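You operate a simulated robot arm through the tools that you are given. There is no shell and no other tool. Be economical: measure what you need, move in short steps, check, and stop when the job is done.

You are at the controls of a simulated two-armed robot. One attempt, no reset.

JOB
Take the lid off the jar with a blue lid and lay it down on the yellow bench top. Then put the white scoop on the shelf under the yellow bench. Then take the clear cup with a white foot on the yellow bench top and put it away on the brown bench top. Then take the steel sieve pan and put it on the steel tray with white grips. Then fetch the white brush and set it on the teal plate. Then fetch the brown sack with a grey toggle and set it in the drain basket. Then take the flat purple carton on the top of the blue cart and put it away on the shelf under the cream bench. The order counts. Set down upright: clear cup with a white foot, brown sack with a grey toggle.

The check looks at the end state, three seconds after you hand in, the way a careful person would. Anything else that was tipped, shoved, dropped, spilled or broken makes it a failure. A push-on lid holds only when it is set on centred and level and pressed home; a screw cap is set on level and turned clockwise until tight.

ROBOT AND FRAMES
Two 7-joint arms with fingered hands on one trunk, on a base that drives. Base frame: it is fixed to the floor where the robot stands at the start and does not move with it; the origin is under the middle of the robot, x ahead of it, y to its left, z up; the surface under the hand at the start is at about z = 90. Readings come in cm, rad, newtons and seconds.
The left shoulder is at the start at [6, 16.6, 95.1], the right one opposite. With the tool pointing down near the work surface each hand reaches from about 34 to 86 cm from the robot's upright axis, wherever it stands, measured 20 degrees to its own side. Places, roughly: brown bench top [-90, -150, 90]; brown sack with a grey toggle [-175, 550, 100]; clear cup with a white foot (6x6x7 cm) [70, 20, 90]; drain basket (19x19x6 cm) [-170, 580, 90]; flat purple carton [75, 700, 75]; jar with a blue lid (8x8x10 cm) [60, -20, 90]; shelf under the cream bench [-100, -20, 30]; shelf under the yellow bench [70, -10, 30]; steel sieve pan (10x10x4 cm) [80, -170, 100]; steel tray with white grips (26x15x3 cm) [90, -60, 90]; teal plate (15x15x2 cm) [-160, -230, 90]; white brush (4x15x10 cm) [-160, -260, 90]; white scoop (20x8x6 cm) [80, 0, 90]. Payload 5 kg a hand.
The tool frame of a hand sits at the grasp point between the pads (the TCP): z along the fingers, y along the line on which they close. The tips reach 3.2 cm beyond it. The gripper opens to 16 cm. The gripper's body begins 8.9 cm behind the TCP. The gripper is a hand of 3 fingers: y runs from the thumb to the fingers, the wrist lies at [0, 0, -26.7] in the tool frame, and closing takes about 1.5 s.
Orientation is told as [roll, pitch, yaw] about the base's x, y, z axes, in that order, counted from this pose: with the fingers straight down and closing along the base's y, the tool's x points along the base's -x, its y along +y and its z along -z.

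CONTROLS
- The arms move only by the tool nudge_tool. It takes "left_deltas", "right_deltas" or both (then of equal length, played together; a hand with none holds still); each is a list of rows, each an object (a shift or turn left out is 0, a gripper value left out holds the last) with "translation": the shift along the tool's x, y, z in m, a list of three; "angular": the turn, a rotation vector about the tool's x, y, z in degrees, a list of three. In form: [{"translation": [dx, dy, dz], "angular": [ax, ay, az]}, ...]. A call has 1 to 10 rows; each row shifts and turns the commanded pose from where the row before left it, along the tool's axes as they then stand. "left_jaw" and "right_jaw" are, for a hand that has rows, the opening in per cent of the stroke, from 0 (shut) to 100 (fully open), set as the call begins (left out, the last holds). Each row takes 0.2 s and may step no farther than 5 cm and 0.15 rad from the row before; otherwise, or with a gripper value out of range, the whole call is refused. A pose out of reach is approached as far as the arm can. The call stops where the force on the tool passes 40 N (or 10 N more than at its start, if that is more) or the arm is blocked; 0.2 s more then pass. Each finger travels about 4.5 cm/s and halts on what it meets, pressing with about 30 N; the grip force reading is that of the motor and also rises with nothing between the fingers. The clock runs only during rows and for 0.2 s after the last one: add rows that do not move to give the fingers time. The reply holds the time, the measured pose of the TCP, the force on the tool along the base axes, the opening and the grip force, in the units named above and with some noise, with the torque about the TCP (base axes, N m) and any sound that the robot's microphone picked up.
- Cameras (640 x 400 px; columns grow to the right, rows downward): "scene" is now at [0.53, 4.41, 156.61]; the picture's right is [0.80, -0.60, -0.00], its down [-0.56, -0.74, -0.37] and it looks along [0.22, 0.29, -0.93] (base axes); focal length 214 px, centre (320, 200). "left" rides on the left gripper at [-6.5, -0.4, -11.6] in its tool frame; the picture's right is [0.06, -1.00, 0.00], its down [0.87, 0.05, -0.49] and it looks along [0.49, 0.03, 0.87] (tool axes); focal length 261 px, centre (320, 200). "right" rides on the right gripper at [6.5, -0.4, -11.6] in its tool frame; the picture's right is [0.06, 1.00, 0.00], its down [-0.87, 0.05, -0.49] and it looks along [-0.49, 0.03, 0.87] (tool axes); focal length 261 px, centre (320, 200). There is no depth. A picture from a camera that has moved, and an enlarged one, comes with that camera's place and axes in the base frame and with its lens.
- camera(camera): a new picture of that camera. The clock stands still meanwhile.
- raise_lower(by): slides the trunk up (or, below 0, down) by that many cm; the arms and the scene camera ride with it, the base frame stays. It gives what a move gives, with no picture.
- base_move(legs): drives the robot by 1 to 6 legs, each [ahead, turn to the left] in cm and rad, along the robot's own axes; the way and the turn of a leg run together, so that a leg with both is an arc; at most 150 cm and 3.142 rad a leg. The arms and the cameras ride along, it lands a little off, and it stops where it bumps. It gives what a move gives.
- move_fingers(finger1, finger2, thumb_bend, hand): sets how far each is bent, from 0 (flat) to 1 (curled in); at 0.3 the hand is open as for a grip, at 0.7 the pads meet at the TCP. One left out holds its place. A second passes; each finger stops where it meets its share of the squeeze, and holds until it gets a number again. A gripper value or a shape takes the hand back. It gives what a move gives, with no picture; readings hold the bend of each and the force on the fingers (four entries, about 0 where the hand has none), thumb and palm.
- grasp_type(shape, hand): the hand has 3 fingers and takes this shape, open, in about a second: jaw (thumb against the fingers, like two jaws); tri (thumb and two fingers); tip (a fingertip pinch); poke (one finger out to press); point (the index stretched); flat (the hand flat); cup (the hand cupped); fist (a fist). The gripper value then closes the fingers along that shape, each until it touches; the sizes above hold for jaw. It gives what a move gives, with no picture.
- pan_tilt(pan, tilt): turns the head with the scene camera to pan (to the left, within 1.501 rad either way) and tilt (down, from -0.506 to 1.204), counted from straight ahead of the robot. It gives what a move gives.
- enlarge(camera, box): a new picture of the part [left, top, right, bottom] of that camera's present view, enlarged. The clock stands still meanwhile.
- close_job(): hands the job in; it is judged then, once.

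Work in short steps. Places have to be worked out from the pictures, the camera data and where the tool is seen: move nearer, look again, correct. Check each grasp and each placing, and mend what went wrong. You have 196 turns and 172 pictures in all, those below and enlarged ones among them. Open the grippers and draw the arms clear of the work before you hand the job in, unless the task says otherwise; then end with one line.

The tools are called after ">>>" as name(argument=value, ...) on one line, values as JSON. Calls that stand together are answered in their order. nudge_tool: Moves the arms, as the interface text tells. Its arguments: {"type":"object","properties":{"left_deltas":{"type":"array"},"left_jaw":{"type":"number"},"right_deltas":{"type":"array"},"right_jaw":{"type":"number"}},"required":[]} The other tools are called the same way: raise_lower (by) slides the trunk up or down; grasp_type (shape, hand) gives the hand a shape; move_fingers (finger1, finger2, thumb_bend, hand) moves the fingers one by one; base_move (legs) drives the base; pan_tilt (pan, tilt) turns the head that bears the scene camera; camera (camera) takes a picture; enlarge (camera, box) takes an enlarged picture of a part of a camera's view; close_job () hands the job in.

At the start:

```text
clock: 0.0
left_ee_pos: [56.12, 6.1, 124.24]
left_tcp_rot: [-0.003, 0.001, 0.0]
left_contact_force: [-0.3, -0.3, -0.1]
left_moment: [0.01, -0.01, -0.04]
left_grip_width: 16.0
left_grip_force: 0.0
left_shape: jaw
left_bend: [0.3, 0.3, 0.3]
left_finger forces: [0.0, 0.0, 0.0, 0.1, 0.1, 0.0]
right_ee_pos: [48.26, -37.79, 119.24]
right_tcp_rot: [0.0, 0.0, 0.001]
right_contact_force: [0.4, 0.4, 0.2]
right_moment: [-0.01, 0.05, -0.01]
right_grip_width: 16.01
right_grip_force: 0.0
right_shape: jaw
right_bend: [0.3, 0.3, 0.3]
right_finger forces: [0.0, 0.1, 0.0, 0.0, 0.0, 0.0]
trunk travel left (down, up): [-50.0, 9.0]
robot x, y, heading: [0.18, -0.19, -0.005]
head pan, tilt: [0.922, 1.194]
```

scene: 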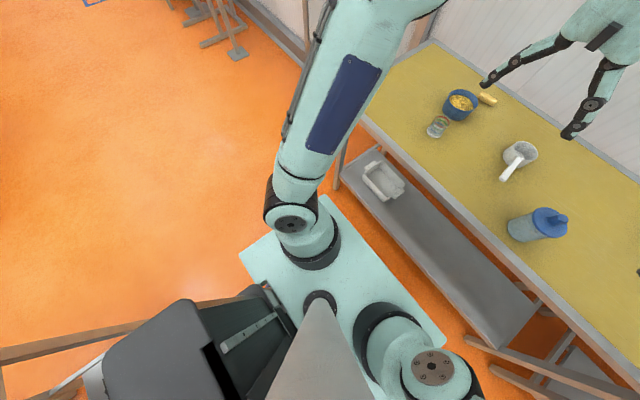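
right: 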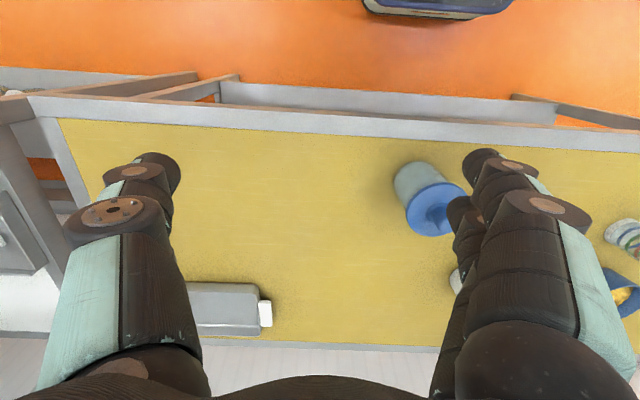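
left: 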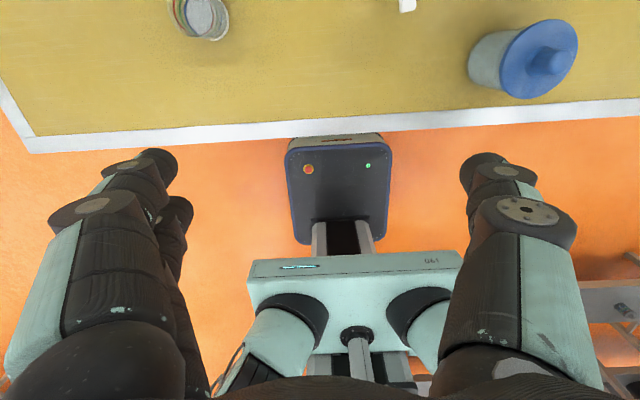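

I'll look straight ahead at the yellow bench first to see the jar, scoop and cup.

>>> pan_tilt(pan=0, tilt=0.8)

>>> camera(camera="scene")

>>> enlarge(camera="right", box=[340, 120, 500, 260])

```text
clock: 1.2
left_ee_pos: [55.94, 6.16, 124.2]
left_tcp_rot: [-0.004, 0.001, -0.001]
left_contact_force: [-0.4, 0.0, -0.3]
left_moment: [0.03, 0.03, -0.02]
left_grip_width: 16.0
left_grip_force: 0.1
left_shape: jaw
left_bend: [0.3, 0.3, 0.3]
left_finger forces: [0.0, 0.1, 0.1, 0.0, 0.0, 0.0]
right_ee_pos: [48.4, -37.77, 119.26]
right_tcp_rot: [0.001, 0.001, 0.001]
right_contact_force: [-0.1, -0.3, -0.2]
right_moment: [0.0, -0.04, 0.0]
right_grip_width: 15.98
right_grip_force: 0.1
right_shape: jaw
right_bend: [0.3, 0.3, 0.3]
right_finger forces: [0.0, 0.1, 0.0, 0.0, 0.0, 0.0]
trunk travel left (down, up): [-50.0, 9.0]
robot x, y, heading: [-0.16, 0.09, 0.002]
head pan, tilt: [0.0, 0.799]
```

```text
168 pictures are left
camera scene: at [5.18, -0.07, 159.35], right [0.0, -1.0, 0.0], down [-0.72, 0.0, -0.7], along [0.7, 0.0, -0.72], focal length 214 px, centre (320, 200)
```

scene: 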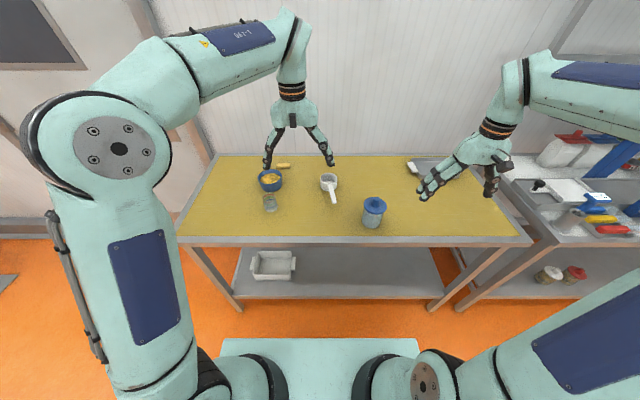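

```text
2.86 times, centred on (420, 190) of right
camera zoom: at [41.81, -38.31, 130.86], right [-0.06, 1.0, 0.0], down [0.87, 0.05, 0.49], along [0.49, 0.03, -0.87], focal length 745 px, centre (34, 229)
```

zoom: 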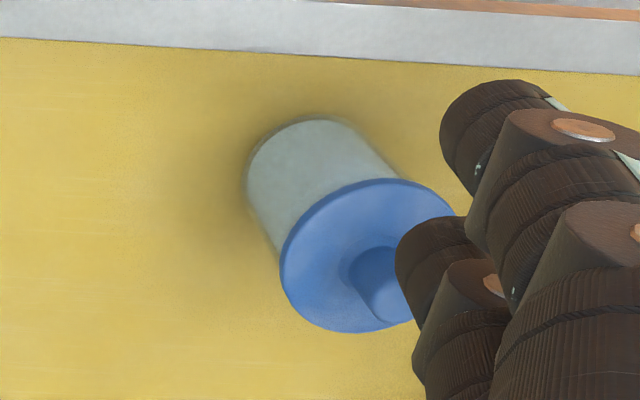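

The jar has a blue lid with a knob. I zoom in on the bench from the head.

>>> enlarge(camera="scene", box=[240, 150, 400, 250])

>>> enlarge(camera="scene", box=[400, 120, 640, 270])

>>> camera(camera="left")

```text
4.00 times, centred on (320, 200) of scene
camera zoom: at [5.18, -0.07, 159.35], right [0.0, -1.0, 0.0], down [-0.72, 0.0, -0.7], along [0.7, 0.0, -0.72], focal length 858 px, centre (320, 200)
```

zoom: 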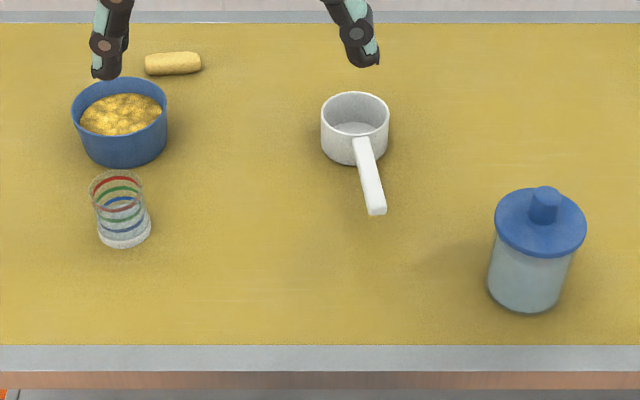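

```text
2.67 times, centred on (520, 195) of scene
camera zoom: at [5.18, -0.07, 159.35], right [0.0, -1.0, 0.0], down [-0.72, 0.0, -0.7], along [0.7, 0.0, -0.72], focal length 572 px, centre (-213, 213)
```

zoom: 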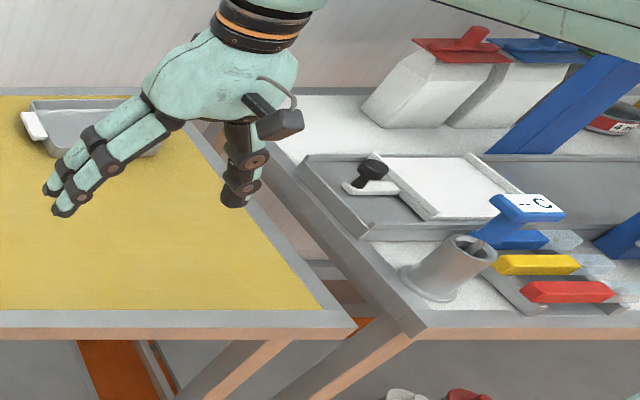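

```text
164 pictures are left
camera left: at [62.57, 5.8, 135.78], right [-0.06, -1.0, 0.0], down [-0.87, 0.06, 0.49], along [-0.49, 0.03, -0.87], focal length 261 px, centre (320, 200)
```

left: 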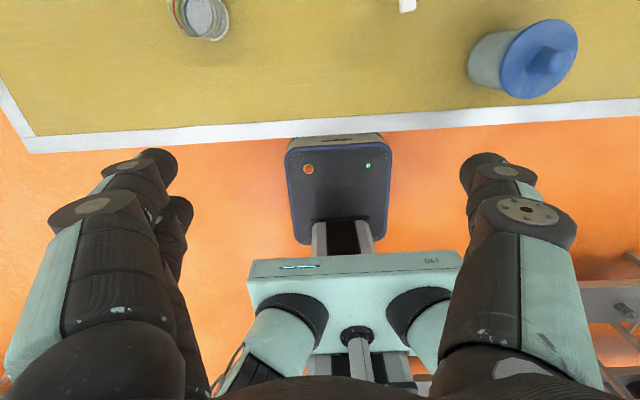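

Lid top looks to be near [60.5, -20.6, 99.7], knob top at about 103.5. I bring the right hand above it and move the left one aside.

>>> nudge_tool(right_deltas=[{"translation": [-0.0242, 0.0344, 0.012]}, {"translation": [-0.0242, 0.0344, 0.012]}, {"translation": [-0.0242, 0.0344, 0.012]}, {"translation": [-0.0242, 0.0344, 0.012]}, {"translation": [-0.0242, 0.0344, 0.012]}, {}], left_deltas=[{"translation": [-0.005, 0.032, 0]}, {"translation": [-0.005, 0.032, 0]}, {"translation": [-0.005, 0.032, 0]}, {"translation": [-0.005, 0.032, 0]}, {"translation": [-0.005, 0.032, 0]}, {}], right_jaw=50)

>>> camera(camera="right")

>>> camera(camera="scene")

```text
clock: 2.6
left_ee_pos: [58.42, 22.33, 124.34]
left_tcp_rot: [-0.003, 0.001, -0.002]
left_contact_force: [-0.3, -0.1, 0.2]
left_moment: [0.04, 0.03, -0.02]
left_grip_width: 16.01
left_grip_force: 0.1
left_shape: jaw
left_bend: [0.3, 0.3, 0.3]
left_finger forces: [0.1, 0.0, 0.0, 0.0, 0.0, 0.0]
right_ee_pos: [60.66, -21.06, 113.22]
right_tcp_rot: [0.0, 0.0, -0.002]
right_contact_force: [0.5, 0.1, 0.2]
right_moment: [-0.01, -0.04, -0.03]
right_grip_width: 8.04
right_grip_force: 0.0
right_shape: jaw
right_bend: [0.72, 0.72, 0.7]
right_finger forces: [0.0, 0.1, 0.1, 0.1, 0.1, 0.1]
trunk travel left (down, up): [-50.0, 9.0]
robot x, y, heading: [-0.07, -0.08, -0.0]
head pan, tilt: [0.0, 0.799]
```

```text
163 pictures are left
camera right: at [54.14, -21.54, 124.85], right [-0.06, 1.0, 0.0], down [0.87, 0.05, 0.49], along [0.49, 0.03, -0.87], focal length 261 px, centre (320, 200)
```

right: 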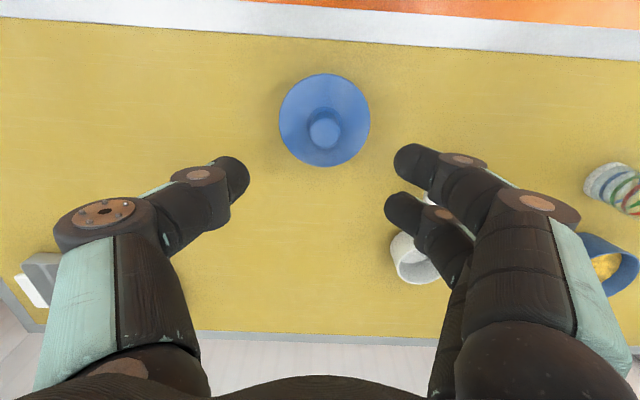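

```text
162 pictures are left
camera scene: at [5.11, -0.2, 159.35], right [0.0, -1.0, 0.0], down [-0.72, 0.0, -0.7], along [0.7, 0.0, -0.72], focal length 214 px, centre (320, 200)
```

scene: 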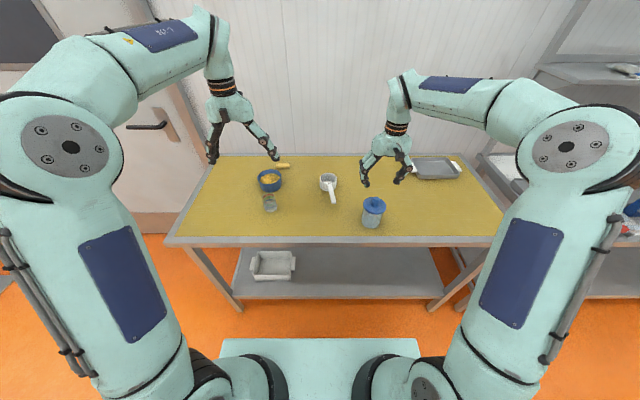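

Knob sits at about [59.8, -20.8]. I shift there, lower to z 104 and close gently, then look.

>>> nudge_tool(right_deltas=[{"translation": [0.009, 0.0025, 0.02]}, {"translation": [0, 0, 0.035]}, {"translation": [0, 0, 0.035]}, {}])

>>> camera(camera="right")

>>> enlarge(camera="scene", box=[320, 150, 440, 240])

```text
clock: 3.6
left_ee_pos: [58.58, 22.44, 124.09]
left_tcp_rot: [-0.003, 0.001, 0.001]
left_contact_force: [0.5, 0.3, 0.2]
left_moment: [0.01, 0.02, -0.01]
left_grip_width: 16.0
left_grip_force: 0.0
left_shape: jaw
left_bend: [0.3, 0.3, 0.3]
left_finger forces: [0.0, 0.0, 0.0, 0.0, 0.0, 0.0]
right_ee_pos: [59.34, -20.37, 104.26]
right_tcp_rot: [0.0, 0.001, 0.001]
right_contact_force: [0.1, -0.8, 0.7]
right_moment: [-0.02, -0.01, 0.0]
right_grip_width: 8.05
right_grip_force: 0.1
right_shape: jaw
right_bend: [0.72, 0.72, 0.7]
right_finger forces: [0.1, 0.0, 0.0, 0.1, 0.0, 0.1]
trunk travel left (down, up): [-50.0, 9.0]
robot x, y, heading: [0.21, -0.21, -0.002]
head pan, tilt: [0.0, 0.799]
```

```text
161 pictures are left
camera right: at [52.83, -20.88, 115.96], right [-0.06, 1.0, 0.0], down [0.87, 0.05, 0.49], along [0.49, 0.03, -0.87], focal length 261 px, centre (320, 200)
```

right: 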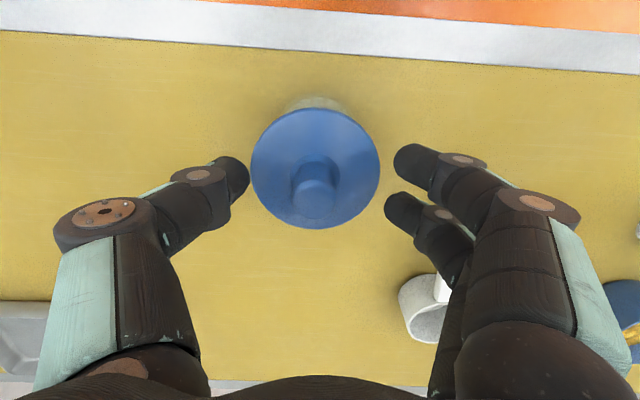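

```text
4.44 times, centred on (380, 195) of scene
camera zoom: at [5.17, -0.05, 159.35], right [0.0, -1.0, 0.0], down [-0.72, 0.0, -0.7], along [0.7, 0.0, -0.72], focal length 953 px, centre (53, 222)
```

zoom: 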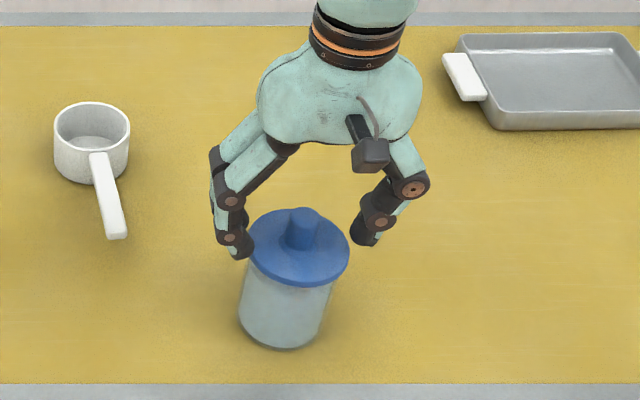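

Nearly centred; I shift −0.3 cm in y, lower 0.6 cm and close on the knob.

>>> nudge_tool(right_deltas=[{"translation": [0, -0.003, 0.006]}, {}])

>>> nudge_tool(right_deltas=[{}, {}, {}, {}, {}, {}, {}, {}], right_jaw=5)

>>> enlarge(camera="scene", box=[320, 150, 440, 240])

```text
clock: 4.2
left_ee_pos: [58.61, 22.48, 124.18]
left_tcp_rot: [-0.004, 0.0, -0.001]
left_contact_force: [-0.7, -0.3, 0.5]
left_moment: [0.02, -0.02, 0.03]
left_grip_width: 15.99
left_grip_force: 0.0
left_shape: jaw
left_bend: [0.3, 0.3, 0.3]
left_finger forces: [0.1, 0.0, 0.0, 0.1, 0.0, 0.0]
right_ee_pos: [59.5, -20.7, 103.68]
right_tcp_rot: [0.0, 0.0, 0.002]
right_contact_force: [0.2, 0.4, -0.2]
right_moment: [0.0, 0.01, 0.0]
right_grip_width: 8.05
right_grip_force: 0.1
right_shape: jaw
right_bend: [0.72, 0.72, 0.7]
right_finger forces: [0.0, 0.1, 0.1, 0.0, 0.0, 0.0]
trunk travel left (down, up): [-50.0, 9.0]
robot x, y, heading: [-0.18, 0.08, -0.002]
head pan, tilt: [0.0, 0.799]
```

```text
clock: 6.0
left_ee_pos: [58.62, 22.54, 124.17]
left_tcp_rot: [-0.004, 0.0, 0.0]
left_contact_force: [0.7, -0.3, -0.1]
left_moment: [-0.03, 0.03, -0.03]
left_grip_width: 15.98
left_grip_force: 0.1
left_shape: jaw
left_bend: [0.3, 0.3, 0.3]
left_finger forces: [0.0, 0.0, 0.0, 0.0, 0.0, 0.1]
right_ee_pos: [59.45, -20.68, 103.7]
right_tcp_rot: [0.0, 0.001, 0.0]
right_contact_force: [0.1, -1.3, -1.5]
right_moment: [-0.01, -0.11, 0.0]
right_grip_width: 0.91
right_grip_force: 30.1
right_shape: jaw
right_bend: [0.7, 0.72, 0.7]
right_finger forces: [9.9, 19.7, 0.1, 0.1, 25.8, 0.0]
trunk travel left (down, up): [-50.0, 9.0]
robot x, y, heading: [0.19, -0.27, 0.0]
head pan, tilt: [0.0, 0.799]
```

```text
4.44 times, centred on (380, 195) of scene
camera zoom: at [5.19, -0.08, 159.35], right [0.0, -1.0, 0.0], down [-0.72, 0.0, -0.7], along [0.7, 0.0, -0.72], focal length 953 px, centre (53, 222)
```

zoom: 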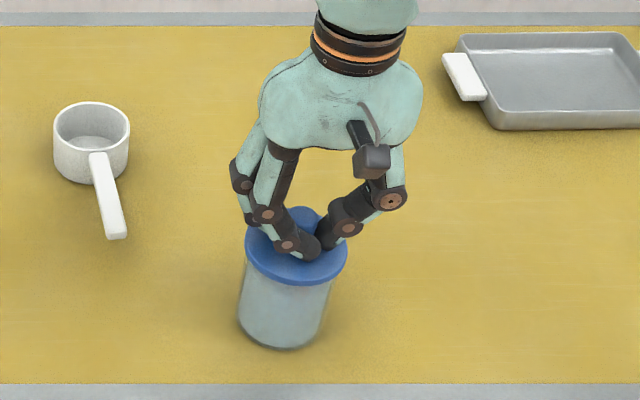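

Width 0.9 cm is less than the knob, so I check whether the fingers sit on it or beside it.

>>> enlarge(camera="right", box=[220, 80, 420, 240])

```text
2.50 times, centred on (320, 160) of right
camera zoom: at [52.96, -21.15, 115.35], right [-0.06, 1.0, 0.0], down [0.87, 0.05, 0.49], along [0.49, 0.03, -0.87], focal length 652 px, centre (320, 300)
```

zoom: 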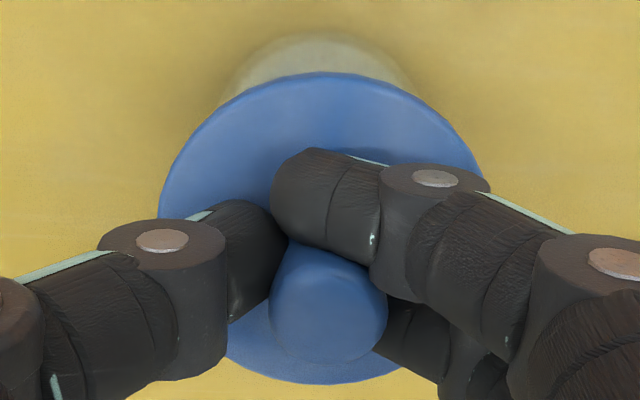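

Finger 1 slipped past the robot side of the knob; knob centre is about x 60.5. I open, shift +1 cm in x and close again.

>>> nudge_tool(right_deltas=[{}, {}, {}, {}], right_jaw=40)

>>> nudge_tool(right_deltas=[{"translation": [-0.01, 0, 0]}, {}])

>>> enlarge(camera="right", box=[220, 80, 420, 240])

```text
clock: 7.0
left_ee_pos: [58.56, 22.47, 124.18]
left_tcp_rot: [-0.003, -0.001, 0.0]
left_contact_force: [0.4, -0.6, 0.4]
left_moment: [-0.01, 0.0, -0.01]
left_grip_width: 15.98
left_grip_force: 0.0
left_shape: jaw
left_bend: [0.3, 0.3, 0.3]
left_finger forces: [0.1, 0.0, 0.1, 0.0, 0.0, 0.0]
right_ee_pos: [59.51, -20.74, 103.77]
right_tcp_rot: [0.0, 0.001, 0.001]
right_contact_force: [0.2, 0.6, -0.3]
right_moment: [0.02, -0.02, 0.04]
right_grip_width: 6.35
right_grip_force: 0.1
right_shape: jaw
right_bend: [0.73, 0.73, 0.7]
right_finger forces: [0.0, 0.1, 0.1, 0.0, 0.0, 0.0]
trunk travel left (down, up): [-50.0, 9.0]
robot x, y, heading: [0.35, -0.16, 0.001]
head pan, tilt: [0.0, 0.799]
heard: snap
```

```text
clock: 7.6
left_ee_pos: [58.55, 22.45, 124.24]
left_tcp_rot: [-0.004, -0.001, 0.0]
left_contact_force: [0.1, 0.2, 0.6]
left_moment: [0.05, 0.0, 0.01]
left_grip_width: 15.99
left_grip_force: 0.0
left_shape: jaw
left_bend: [0.3, 0.3, 0.3]
left_finger forces: [0.0, 0.0, 0.1, 0.0, 0.1, 0.1]
right_ee_pos: [60.49, -20.69, 103.72]
right_tcp_rot: [0.0, 0.0, 0.001]
right_contact_force: [0.4, -0.7, 0.1]
right_moment: [-0.02, 0.01, 0.05]
right_grip_width: 6.34
right_grip_force: 0.1
right_shape: jaw
right_bend: [0.73, 0.73, 0.7]
right_finger forces: [0.0, 0.0, 0.0, 0.0, 0.1, 0.0]
trunk travel left (down, up): [-50.0, 9.0]
robot x, y, heading: [0.02, 0.43, -0.001]
head pan, tilt: [0.0, 0.799]
```

```text
2.50 times, centred on (320, 160) of right
camera zoom: at [53.92, -21.16, 115.37], right [-0.06, 1.0, 0.0], down [0.87, 0.05, 0.49], along [0.49, 0.03, -0.87], focal length 652 px, centre (320, 300)
```

zoom: 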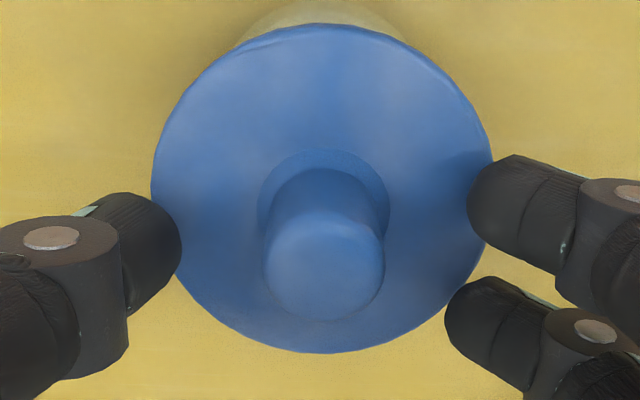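

Now the knob lies between thumb and both fingers; I close.

>>> nudge_tool(right_deltas=[{}, {}, {}, {}, {}, {}, {}], right_jaw=5)

>>> enlarge(camera="right", box=[220, 80, 420, 240])

```text
clock: 9.2
left_ee_pos: [58.49, 22.4, 124.26]
left_tcp_rot: [-0.002, 0.0, -0.001]
left_contact_force: [1.1, -0.3, 0.1]
left_moment: [-0.02, 0.01, 0.02]
left_grip_width: 15.99
left_grip_force: 0.0
left_shape: jaw
left_bend: [0.3, 0.3, 0.3]
left_finger forces: [0.0, 0.1, 0.0, 0.0, 0.0, 0.0]
right_ee_pos: [60.49, -20.74, 103.76]
right_tcp_rot: [-0.001, 0.0, 0.0]
right_contact_force: [0.6, -0.7, 3.6]
right_moment: [0.03, 0.12, 0.02]
right_grip_width: 0.88
right_grip_force: 29.6
right_shape: jaw
right_bend: [0.72, 0.71, 0.7]
right_finger forces: [21.4, 6.9, 0.0, 0.0, 25.1, 0.0]
trunk travel left (down, up): [-50.0, 9.0]
robot x, y, heading: [0.24, -0.34, -0.001]
head pan, tilt: [0.0, 0.799]
```

```text
2.50 times, centred on (320, 160) of right
camera zoom: at [53.92, -21.17, 115.38], right [-0.06, 1.0, 0.0], down [0.87, 0.05, 0.49], along [0.49, 0.03, -0.87], focal length 652 px, centre (320, 300)
```

zoom: 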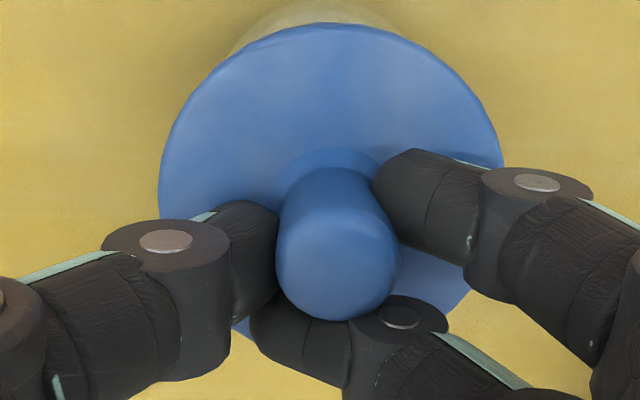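

Now finger 2 slipped past the far side; I re-centre by −0.5 cm in x.

>>> nudge_tool(right_deltas=[{}, {}, {}, {}], right_jaw=35)

>>> nudge_tool(right_deltas=[{"translation": [0.005, 0, 0]}, {}])

>>> nudge_tool(right_deltas=[{}, {}, {}, {}, {}, {}, {}], right_jaw=5)

>>> enlarge(camera="right", box=[220, 80, 420, 240])

```text
clock: 10.2
left_ee_pos: [58.53, 22.56, 124.21]
left_tcp_rot: [-0.004, 0.0, 0.0]
left_contact_force: [1.0, -0.3, 0.2]
left_moment: [0.01, 0.0, -0.01]
left_grip_width: 15.99
left_grip_force: 0.1
left_shape: jaw
left_bend: [0.3, 0.3, 0.3]
left_finger forces: [0.0, 0.0, 0.0, 0.1, 0.0, 0.0]
right_ee_pos: [60.47, -20.73, 103.73]
right_tcp_rot: [-0.001, 0.002, 0.0]
right_contact_force: [0.5, 0.6, -0.3]
right_moment: [0.0, -0.02, 0.01]
right_grip_width: 5.53
right_grip_force: 0.0
right_shape: jaw
right_bend: [0.73, 0.73, 0.7]
right_finger forces: [0.0, 0.0, 0.0, 0.0, 0.0, 0.0]
trunk travel left (down, up): [-50.0, 9.0]
robot x, y, heading: [0.12, 0.09, 0.0]
head pan, tilt: [0.0, 0.799]
```

```text
clock: 10.8
left_ee_pos: [58.56, 22.33, 124.16]
left_tcp_rot: [-0.004, -0.001, 0.001]
left_contact_force: [-0.4, -0.5, -0.7]
left_moment: [0.03, 0.02, -0.01]
left_grip_width: 15.97
left_grip_force: 0.2
left_shape: jaw
left_bend: [0.3, 0.3, 0.3]
left_finger forces: [0.0, 0.0, 0.0, 0.0, 0.0, 0.0]
right_ee_pos: [60.01, -20.77, 103.67]
right_tcp_rot: [-0.001, 0.0, 0.0]
right_contact_force: [0.1, -0.1, 0.6]
right_moment: [0.05, -0.06, 0.01]
right_grip_width: 5.52
right_grip_force: 0.1
right_shape: jaw
right_bend: [0.73, 0.73, 0.7]
right_finger forces: [0.1, 0.1, 0.1, 0.0, 0.0, 0.1]
trunk travel left (down, up): [-50.0, 9.0]
robot x, y, heading: [0.38, -0.14, 0.004]
head pan, tilt: [0.0, 0.799]
```

```text
clock: 12.4
left_ee_pos: [58.61, 22.51, 124.23]
left_tcp_rot: [-0.003, 0.0, 0.0]
left_contact_force: [0.0, -0.2, -0.2]
left_moment: [-0.02, 0.02, 0.02]
left_grip_width: 15.97
left_grip_force: 0.0
left_shape: jaw
left_bend: [0.3, 0.3, 0.3]
left_finger forces: [0.0, 0.0, 0.1, 0.1, 0.0, 0.0]
right_ee_pos: [59.96, -20.76, 103.63]
right_tcp_rot: [0.0, 0.0, 0.0]
right_contact_force: [1.6, 0.1, 0.5]
right_moment: [-0.01, -0.01, -0.03]
right_grip_width: 1.34
right_grip_force: 30.4
right_shape: jaw
right_bend: [0.72, 0.72, 0.7]
right_finger forces: [11.0, 13.2, 0.0, 0.0, 26.4, 0.0]
trunk travel left (down, up): [-50.0, 9.0]
robot x, y, heading: [0.12, 0.03, -0.002]
head pan, tilt: [0.0, 0.799]
```

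```text
2.50 times, centred on (320, 160) of right
camera zoom: at [53.41, -21.18, 115.3], right [-0.06, 1.0, 0.0], down [0.87, 0.05, 0.49], along [0.49, 0.03, -0.87], focal length 652 px, centre (320, 300)
```

zoom: 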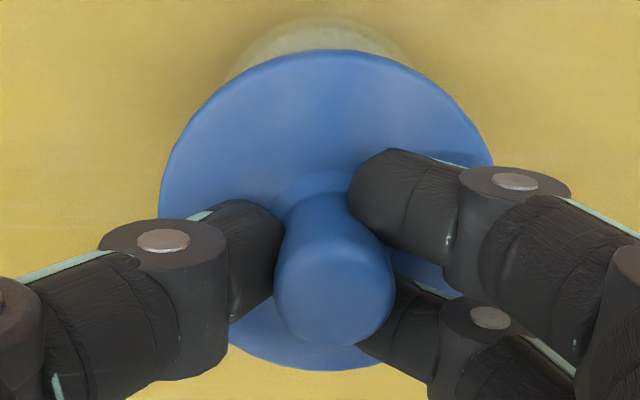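

Balanced three-point grip on the knob now (11/13/26 N). I lift slowly to see whether the lid comes free of the jar.

>>> nudge_tool(right_deltas=[{"translation": [0, 0, -0.005]}, {"translation": [0, 0, -0.005]}, {}])

>>> enlarge(camera="scene", box=[320, 150, 440, 240])

```text
clock: 13.2
left_ee_pos: [58.47, 22.53, 124.22]
left_tcp_rot: [-0.003, 0.0, 0.0]
left_contact_force: [0.0, 0.0, -0.1]
left_moment: [-0.01, 0.01, -0.04]
left_grip_width: 15.96
left_grip_force: 0.0
left_shape: jaw
left_bend: [0.3, 0.3, 0.3]
left_finger forces: [0.0, 0.1, 0.1, 0.0, 0.0, 0.0]
right_ee_pos: [60.01, -20.75, 104.66]
right_tcp_rot: [-0.001, -0.002, -0.001]
right_contact_force: [0.2, -0.4, -0.1]
right_moment: [-0.01, -0.02, -0.03]
right_grip_width: 1.36
right_grip_force: 30.2
right_shape: jaw
right_bend: [0.72, 0.72, 0.7]
right_finger forces: [11.2, 13.3, 0.0, 0.0, 26.4, 0.0]
trunk travel left (down, up): [-50.0, 9.0]
robot x, y, heading: [0.02, 0.02, -0.001]
head pan, tilt: [0.0, 0.799]
```

```text
4.44 times, centred on (380, 195) of scene
camera zoom: at [5.19, -0.07, 159.35], right [0.0, -1.0, 0.0], down [-0.72, 0.0, -0.7], along [0.7, 0.0, -0.72], focal length 953 px, centre (53, 222)
```

zoom: 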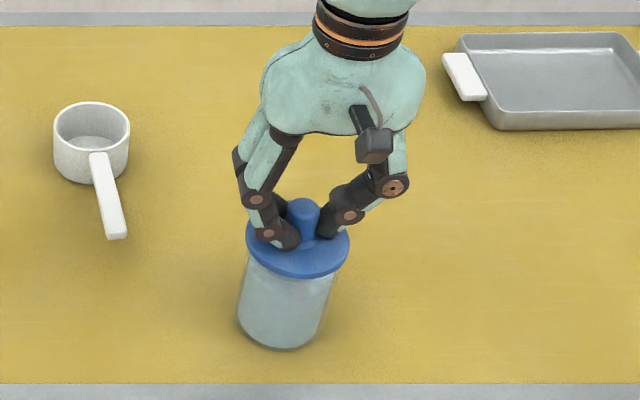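

Little load and the jar stays; the lid looks lifted. I go up 3 cm more.

>>> nudge_tool(right_deltas=[{"translation": [0, 0, -0.015]}, {"translation": [0, 0, -0.015]}, {}])

>>> enlarge(camera="scene", box=[320, 150, 440, 240])

```text
clock: 14.0
left_ee_pos: [58.58, 22.46, 124.13]
left_tcp_rot: [-0.004, -0.001, 0.0]
left_contact_force: [0.9, 0.0, 0.3]
left_moment: [0.02, 0.01, 0.0]
left_grip_width: 15.99
left_grip_force: 0.1
left_shape: jaw
left_bend: [0.3, 0.3, 0.3]
left_finger forces: [0.0, 0.0, 0.0, 0.0, 0.0, 0.0]
right_ee_pos: [60.08, -20.55, 107.63]
right_tcp_rot: [-0.001, 0.001, 0.001]
right_contact_force: [-0.3, 0.2, -0.3]
right_moment: [0.05, -0.01, -0.01]
right_grip_width: 1.38
right_grip_force: 29.8
right_shape: jaw
right_bend: [0.72, 0.72, 0.7]
right_finger forces: [11.3, 13.5, 0.1, 0.0, 26.3, 0.1]
trunk travel left (down, up): [-50.0, 9.0]
robot x, y, heading: [0.04, 0.04, -0.006]
head pan, tilt: [0.0, 0.799]
```

```text
4.44 times, centred on (380, 195) of scene
camera zoom: at [5.2, -0.08, 159.35], right [0.0, -1.0, 0.0], down [-0.72, 0.0, -0.7], along [0.7, 0.0, -0.72], focal length 953 px, centre (53, 222)
```

zoom: 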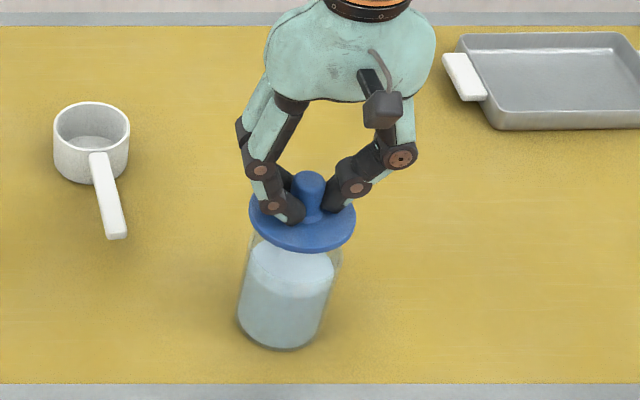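

Lid is off. I carry it up and to [61, -40] beside the jar.

>>> nudge_tool(right_deltas=[{"translation": [0, 0, -0.04]}, {"translation": [-0.002, -0.048, 0]}, {"translation": [-0.002, -0.048, 0]}, {"translation": [-0.003, -0.048, 0]}, {"translation": [-0.003, -0.048, 0]}, {"translation": [0, 0, 0.045]}, {"translation": [0, 0, 0.045]}, {"translation": [0, 0, 0.04]}, {}])

>>> enlarge(camera="scene", box=[360, 150, 480, 240])

>>> camera(camera="right")

```text
clock: 16.0
left_ee_pos: [58.56, 22.44, 124.25]
left_tcp_rot: [-0.004, 0.001, 0.001]
left_contact_force: [0.1, -0.2, 0.2]
left_moment: [-0.03, 0.0, -0.01]
left_grip_width: 15.98
left_grip_force: 0.1
left_shape: jaw
left_bend: [0.3, 0.3, 0.3]
left_finger forces: [0.1, 0.1, 0.0, 0.0, 0.0, 0.1]
right_ee_pos: [60.99, -39.68, 98.72]
right_tcp_rot: [0.001, -0.001, -0.001]
right_contact_force: [0.0, -0.2, -0.3]
right_moment: [0.02, -0.01, 0.0]
right_grip_width: 1.35
right_grip_force: 30.4
right_shape: jaw
right_bend: [0.72, 0.72, 0.7]
right_finger forces: [12.8, 14.9, 0.0, 0.0, 26.2, 0.0]
trunk travel left (down, up): [-50.0, 9.0]
robot x, y, heading: [0.2, -0.17, 0.003]
head pan, tilt: [0.0, 0.799]
```

```text
4.44 times, centred on (420, 195) of scene
camera zoom: at [5.15, -0.07, 159.35], right [0.0, -1.0, 0.0], down [-0.72, 0.0, -0.7], along [0.7, 0.0, -0.72], focal length 953 px, centre (-124, 222)
```

zoom: 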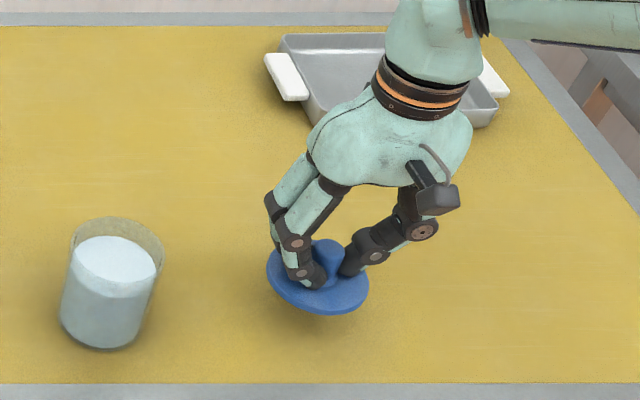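

```text
151 pictures are left
camera right: at [54.44, -40.17, 110.28], right [-0.06, 1.0, 0.0], down [0.87, 0.05, 0.49], along [0.49, 0.03, -0.87], focal length 261 px, centre (320, 200)
```

right: 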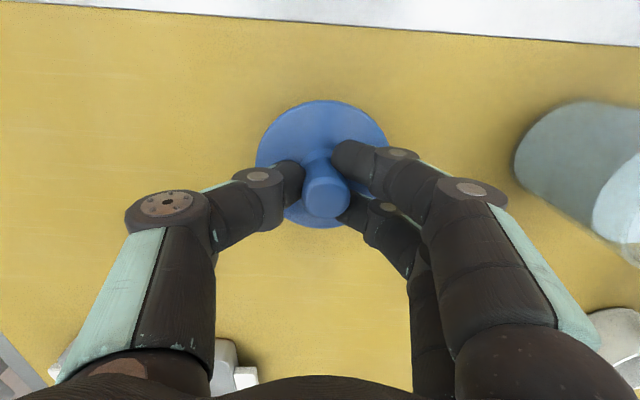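

I lower in half-centimetre steps until contact.

>>> nudge_tool(right_deltas=[{"translation": [0, 0, 0.006]}, {"translation": [0, 0, 0.006]}, {"translation": [0, 0, 0.006]}, {"translation": [0, 0, 0.004]}, {"translation": [0, 0, 0.004]}, {"translation": [0, 0, 0.004]}, {"translation": [0, 0, 0.004]}])

>>> enlarge(camera="scene", box=[360, 150, 480, 240])

```text
clock: 17.6
left_ee_pos: [58.59, 22.57, 124.19]
left_tcp_rot: [-0.001, 0.0, 0.0]
left_contact_force: [-0.2, 0.3, -0.7]
left_moment: [-0.03, 0.02, 0.03]
left_grip_width: 15.99
left_grip_force: 0.1
left_shape: jaw
left_bend: [0.3, 0.3, 0.3]
left_finger forces: [0.0, 0.0, 0.0, 0.0, 0.0, 0.0]
right_ee_pos: [60.96, -39.89, 95.13]
right_tcp_rot: [0.0, 0.001, 0.0]
right_contact_force: [-0.8, 0.7, -0.9]
right_moment: [0.0, -0.03, 0.03]
right_grip_width: 1.36
right_grip_force: 30.4
right_shape: jaw
right_bend: [0.72, 0.72, 0.7]
right_finger forces: [13.0, 15.1, 0.1, 0.1, 26.3, 0.0]
trunk travel left (down, up): [-50.0, 9.0]
robot x, y, heading: [0.29, -0.26, -0.002]
head pan, tilt: [0.0, 0.799]
```

```text
4.44 times, centred on (420, 195) of scene
camera zoom: at [5.2, -0.08, 159.35], right [0.0, -1.0, 0.0], down [-0.72, 0.0, -0.7], along [0.7, 0.0, -0.72], focal length 953 px, centre (-124, 222)
```

zoom: 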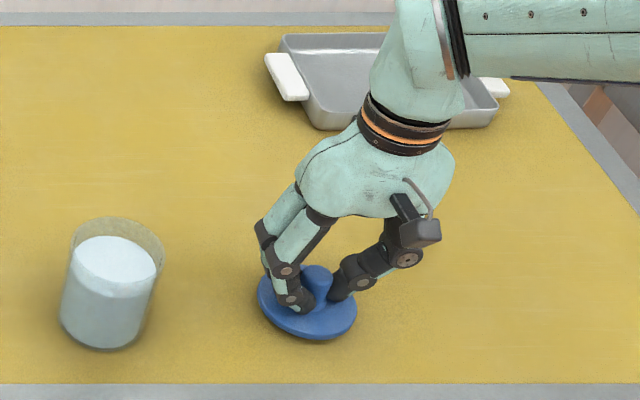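

Close to the bench; I continue in 2 mm steps.

>>> nudge_tool(right_deltas=[{"translation": [0, 0, 0.002]}, {"translation": [0, 0, 0.002]}, {"translation": [0, 0, 0.002]}, {"translation": [0, 0, 0.002]}])

```text
clock: 18.6
left_ee_pos: [58.43, 22.48, 124.35]
left_tcp_rot: [-0.005, -0.003, 0.0]
left_contact_force: [0.7, -0.4, -0.1]
left_moment: [-0.03, -0.02, 0.04]
left_grip_width: 15.99
left_grip_force: 0.1
left_shape: jaw
left_bend: [0.3, 0.3, 0.3]
left_finger forces: [0.1, 0.0, 0.1, 0.0, 0.1, 0.0]
right_ee_pos: [61.04, -39.85, 94.84]
right_tcp_rot: [-0.002, -0.005, -0.003]
right_contact_force: [-2.5, -2.4, 26.3]
right_moment: [-0.11, 0.1, 0.03]
right_grip_width: 1.44
right_grip_force: 30.1
right_shape: jaw
right_bend: [0.72, 0.72, 0.71]
right_finger forces: [16.6, 18.0, 0.0, 0.1, 40.1, 0.0]
trunk travel left (down, up): [-50.0, 9.0]
robot x, y, heading: [0.01, -0.21, 0.006]
head pan, tilt: [0.0, 0.799]
```

Contact at 26 N: the lid is on the bench. I ease up 3 mm, open, rise and look.

>>> nudge_tool(right_deltas=[{"translation": [0, 0, -0.004]}])

>>> nudge_tool(right_deltas=[{}, {}, {}, {}, {}], right_jaw=45)

>>> nudge_tool(right_deltas=[{"translation": [0, 0, -0.03]}, {"translation": [0, 0, -0.04]}, {"translation": [0, 0, -0.05]}, {"translation": [0, 0, -0.05]}, {}])

>>> camera(camera="scene")

>>> camera(camera="right")

```text
clock: 19.0
left_ee_pos: [58.42, 22.46, 124.31]
left_tcp_rot: [-0.004, 0.001, 0.001]
left_contact_force: [0.2, -0.7, 0.8]
left_moment: [0.0, -0.04, 0.0]
left_grip_width: 16.0
left_grip_force: 0.1
left_shape: jaw
left_bend: [0.3, 0.3, 0.3]
left_finger forces: [0.0, 0.0, 0.1, 0.1, 0.1, 0.1]
right_ee_pos: [61.0, -39.92, 94.79]
right_tcp_rot: [0.001, 0.0, 0.002]
right_contact_force: [2.5, -2.7, 12.5]
right_moment: [0.01, -0.12, -0.01]
right_grip_width: 1.41
right_grip_force: 29.8
right_shape: jaw
right_bend: [0.72, 0.72, 0.71]
right_finger forces: [14.2, 18.6, 0.1, 0.0, 33.4, 0.0]
trunk travel left (down, up): [-50.0, 9.0]
robot x, y, heading: [-0.38, 0.06, 0.0]
head pan, tilt: [0.0, 0.799]
```

```text
clock: 20.2
left_ee_pos: [58.59, 22.44, 124.29]
left_tcp_rot: [-0.003, -0.001, 0.0]
left_contact_force: [-0.3, -0.2, 0.8]
left_moment: [-0.02, -0.02, 0.02]
left_grip_width: 15.99
left_grip_force: 0.0
left_shape: jaw
left_bend: [0.3, 0.3, 0.3]
left_finger forces: [0.0, 0.0, 0.0, 0.0, 0.0, 0.0]
right_ee_pos: [60.99, -39.82, 94.84]
right_tcp_rot: [0.0, 0.0, -0.001]
right_contact_force: [-0.3, -0.8, -0.1]
right_moment: [-0.01, -0.01, 0.0]
right_grip_width: 7.14
right_grip_force: 0.0
right_shape: jaw
right_bend: [0.73, 0.73, 0.7]
right_finger forces: [0.0, 0.0, 0.0, 0.0, 0.1, 0.0]
trunk travel left (down, up): [-50.0, 9.0]
robot x, y, heading: [0.33, -0.32, -0.003]
head pan, tilt: [0.0, 0.799]
```

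```text
clock: 21.4
left_ee_pos: [58.6, 22.41, 124.02]
left_tcp_rot: [-0.003, 0.001, -0.001]
left_contact_force: [-0.8, 0.1, 0.0]
left_moment: [0.0, 0.0, -0.04]
left_grip_width: 15.99
left_grip_force: 0.1
left_shape: jaw
left_bend: [0.3, 0.3, 0.3]
left_finger forces: [0.1, 0.0, 0.1, 0.0, 0.0, 0.1]
right_ee_pos: [61.27, -39.76, 111.98]
right_tcp_rot: [-0.001, -0.002, -0.001]
right_contact_force: [0.4, 0.6, -0.1]
right_moment: [0.03, 0.03, 0.01]
right_grip_width: 7.15
right_grip_force: 0.1
right_shape: jaw
right_bend: [0.73, 0.73, 0.7]
right_finger forces: [0.1, 0.0, 0.0, 0.0, 0.0, 0.0]
trunk travel left (down, up): [-50.0, 9.0]
robot x, y, heading: [-0.15, -0.16, -0.002]
head pan, tilt: [0.0, 0.799]
```

```text
149 pictures are left
camera scene: at [5.2, -0.11, 159.35], right [0.0, -1.0, 0.0], down [-0.72, 0.0, -0.7], along [0.7, 0.0, -0.72], focal length 214 px, centre (320, 200)
```

scene: 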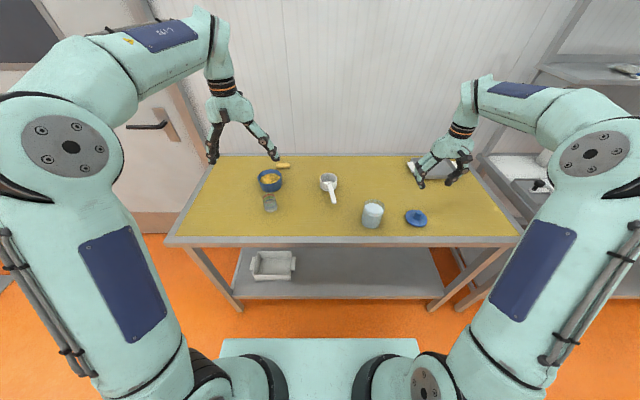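

```text
148 pictures are left
camera right: at [54.78, -40.19, 123.62], right [-0.06, 1.0, 0.0], down [0.87, 0.05, 0.49], along [0.49, 0.03, -0.87], focal length 261 px, centre (320, 200)
```

right: 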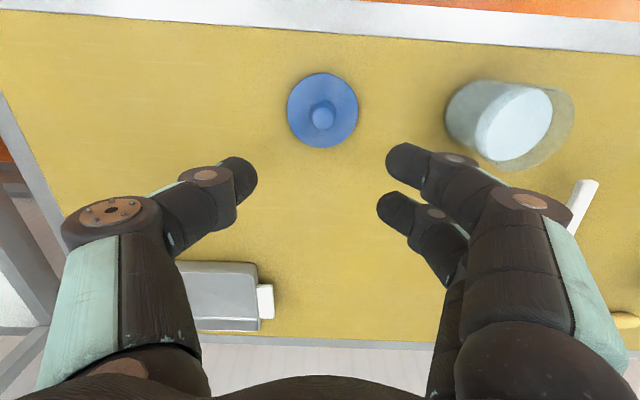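

Lid lies fine beside the jar. The scoop's handle runs from about [67,-5.8,94.5] to its cup at [80,-4]; I bring the right hand above the handle, yawed 7° to match.

>>> nudge_tool(right_deltas=[{"translation": [-0.01, 0.043, -0.005], "angular": [0, 0, -7]}, {"translation": [-0.005, 0.043, -0.005]}, {"translation": [-0.005, 0.043, -0.005]}, {"translation": [-0.005, 0.043, 0]}, {"translation": [-0.005, 0.043, 0]}, {"translation": [-0.005, 0.043, 0]}, {"translation": [-0.005, 0.043, 0]}, {"translation": [-0.006, 0.043, 0]}, {}])

>>> nudge_tool(right_deltas=[{"angular": [0, -7.5, 0]}, {"angular": [0, -7.5, 0]}, {"angular": [0, -7.5, 0]}, {"angular": [0, -7.5, 0]}, {"angular": [0, -7.5, 0]}, {"angular": [0, -7.5, 0]}, {}])

>>> camera(camera="right")

>>> enlarge(camera="scene", box=[240, 120, 400, 240])

```text
clock: 23.4
left_ee_pos: [58.51, 22.34, 124.06]
left_tcp_rot: [-0.002, 0.0, 0.001]
left_contact_force: [-0.1, -0.5, -0.6]
left_moment: [0.01, -0.03, 0.01]
left_grip_width: 15.98
left_grip_force: 0.2
left_shape: jaw
left_bend: [0.3, 0.3, 0.3]
left_finger forces: [0.0, 0.0, 0.1, 0.0, 0.0, 0.0]
right_ee_pos: [62.41, -5.27, 113.4]
right_tcp_rot: [0.0, 0.0, 0.121]
right_contact_force: [-1.1, -0.1, 0.0]
right_moment: [0.04, 0.01, 0.01]
right_grip_width: 7.18
right_grip_force: 0.1
right_shape: jaw
right_bend: [0.73, 0.73, 0.7]
right_finger forces: [0.0, 0.0, 0.0, 0.0, 0.0, 0.0]
trunk travel left (down, up): [-50.0, 9.0]
robot x, y, heading: [-0.06, -0.43, -0.002]
head pan, tilt: [0.0, 0.799]
```

```text
clock: 25.0
left_ee_pos: [58.7, 22.4, 124.25]
left_tcp_rot: [-0.004, -0.001, 0.0]
left_contact_force: [0.0, -0.7, -0.1]
left_moment: [0.01, -0.02, 0.01]
left_grip_width: 15.99
left_grip_force: 0.1
left_shape: jaw
left_bend: [0.3, 0.3, 0.3]
left_finger forces: [0.0, 0.0, 0.0, 0.1, 0.1, 0.0]
right_ee_pos: [61.97, -5.29, 113.25]
right_tcp_rot: [0.0, -0.786, 0.123]
right_contact_force: [-0.4, -0.5, 0.6]
right_moment: [0.01, 0.01, 0.03]
right_grip_width: 7.18
right_grip_force: 0.1
right_shape: jaw
right_bend: [0.73, 0.73, 0.7]
right_finger forces: [0.1, 0.0, 0.1, 0.1, 0.0, 0.0]
trunk travel left (down, up): [-50.0, 9.0]
robot x, y, heading: [0.0, -0.21, 0.0]
head pan, tilt: [0.0, 0.799]
```

```text
147 pictures are left
camera right: at [49.37, -7.31, 116.89], right [-0.17, 0.99, -0.04], down [0.26, 0.09, 0.96], along [0.95, 0.15, -0.27], focal length 261 px, centre (320, 200)
```

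right: 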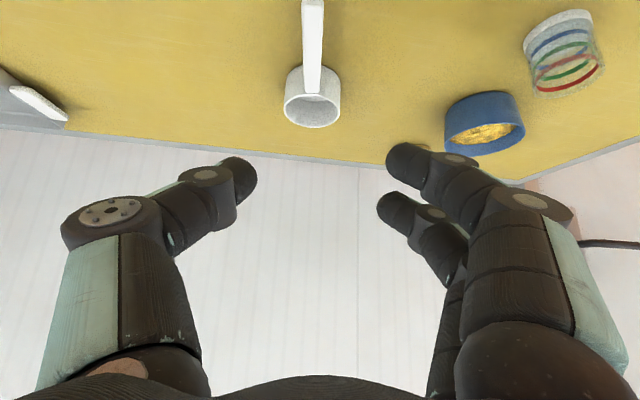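

```text
3.33 times, centred on (320, 180) of scene
camera zoom: at [5.2, -0.07, 159.35], right [0.0, -1.0, 0.0], down [-0.72, 0.0, -0.7], along [0.7, 0.0, -0.72], focal length 715 px, centre (320, 267)
```

zoom: 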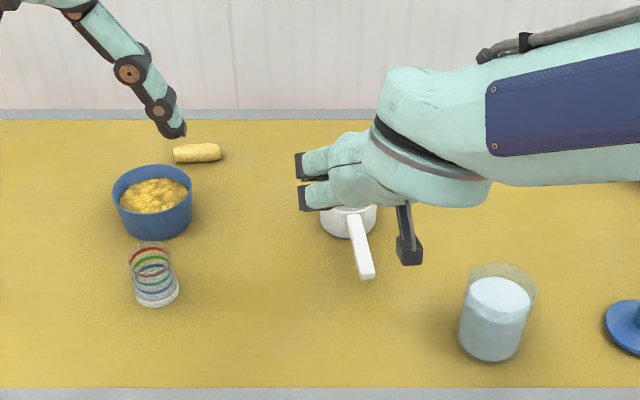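

I now move along to x≈69.8 and down to z≈102, then check the alignment with the handle.

>>> nudge_tool(right_deltas=[{"translation": [0.0078, -0.0042, 0.044]}, {"translation": [0.0078, -0.0042, 0.044]}, {"translation": [0.0078, -0.0042, 0.044]}, {}])

>>> camera(camera="right")

>>> enlarge(camera="scene", box=[240, 120, 400, 240])

```text
clock: 26.0
left_ee_pos: [58.48, 22.46, 124.25]
left_tcp_rot: [-0.003, -0.001, 0.0]
left_contact_force: [0.2, -0.1, 0.7]
left_moment: [0.03, 0.0, -0.02]
left_grip_width: 16.0
left_grip_force: 0.0
left_shape: jaw
left_bend: [0.3, 0.3, 0.3]
left_finger forces: [0.1, 0.0, 0.0, 0.0, 0.0, 0.1]
right_ee_pos: [70.03, -5.44, 102.62]
right_tcp_rot: [0.001, -0.786, 0.123]
right_contact_force: [-0.1, 0.4, -0.4]
right_moment: [-0.01, -0.02, -0.02]
right_grip_width: 7.17
right_grip_force: 0.1
right_shape: jaw
right_bend: [0.73, 0.73, 0.7]
right_finger forces: [0.0, 0.0, 0.0, 0.0, 0.0, 0.0]
trunk travel left (down, up): [-50.0, 9.0]
robot x, y, heading: [0.07, -0.04, 0.001]
head pan, tilt: [0.0, 0.799]
```

```text
145 pictures are left
camera right: at [57.34, -7.63, 106.21], right [-0.17, 0.99, -0.04], down [0.26, 0.09, 0.96], along [0.95, 0.15, -0.27], focal length 261 px, centre (320, 200)
```

right: 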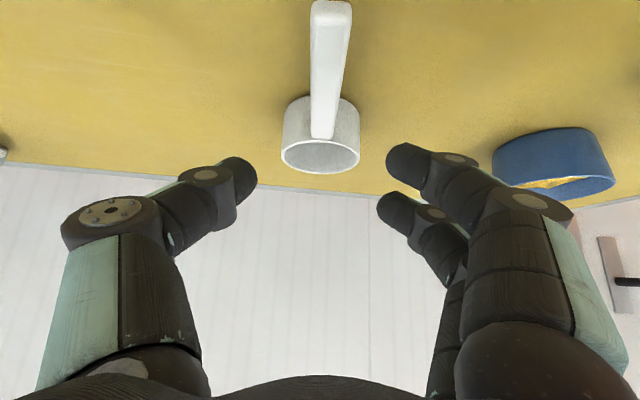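

```text
3.33 times, centred on (320, 180) of scene
camera zoom: at [5.09, -0.06, 159.36], right [0.0, -1.0, 0.0], down [-0.72, 0.0, -0.7], along [0.7, 0.0, -0.72], focal length 715 px, centre (320, 267)
```

zoom: 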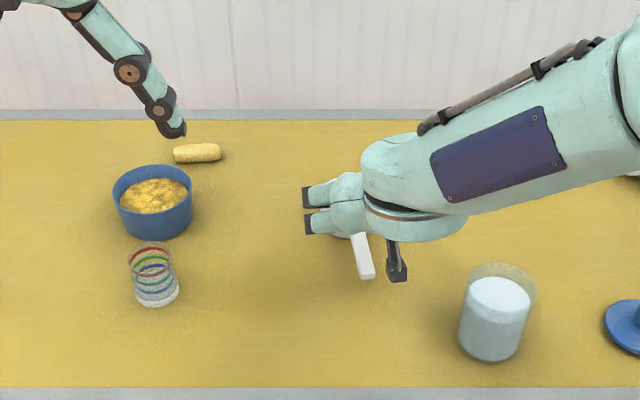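

Handle line confirmed (y≈-5.6 at x=70). I lower 7.2 cm onto it.

>>> nudge_tool(right_deltas=[{"translation": [0.026, -0.001, 0.026]}, {"translation": [0.02, 0, 0.02]}, {"translation": [0.005, 0, 0.005]}, {}])

>>> camera(camera="right")

```text
clock: 27.0
left_ee_pos: [58.62, 22.47, 124.21]
left_tcp_rot: [-0.003, 0.0, -0.001]
left_contact_force: [0.0, -0.1, -0.8]
left_moment: [0.06, -0.04, 0.02]
left_grip_width: 15.99
left_grip_force: 0.1
left_shape: jaw
left_bend: [0.3, 0.3, 0.3]
left_finger forces: [0.0, 0.1, 0.0, 0.0, 0.0, 0.0]
right_ee_pos: [69.91, -5.89, 95.31]
right_tcp_rot: [0.001, -0.787, 0.122]
right_contact_force: [-0.8, 0.2, -0.5]
right_moment: [-0.01, -0.01, -0.01]
right_grip_width: 7.15
right_grip_force: 0.2
right_shape: jaw
right_bend: [0.73, 0.73, 0.7]
right_finger forces: [0.0, 0.1, 0.0, 0.1, 0.0, 0.0]
trunk travel left (down, up): [-50.0, 9.0]
robot x, y, heading: [-0.03, 0.08, 0.0]
head pan, tilt: [0.0, 0.799]
```

```text
143 pictures are left
camera right: at [57.17, -7.83, 98.9], right [-0.17, 0.99, -0.04], down [0.26, 0.09, 0.96], along [0.95, 0.15, -0.27], focal length 261 px, centre (320, 200)
```

right: 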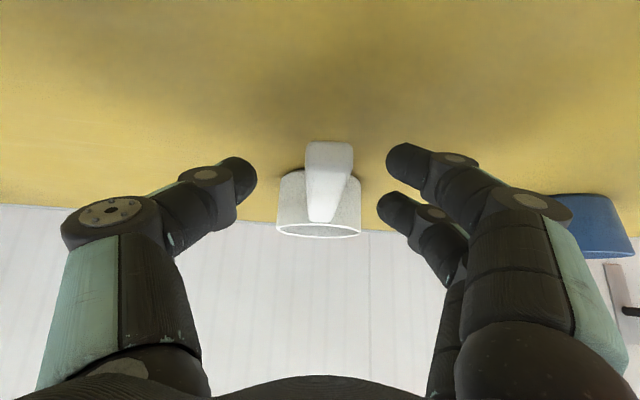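

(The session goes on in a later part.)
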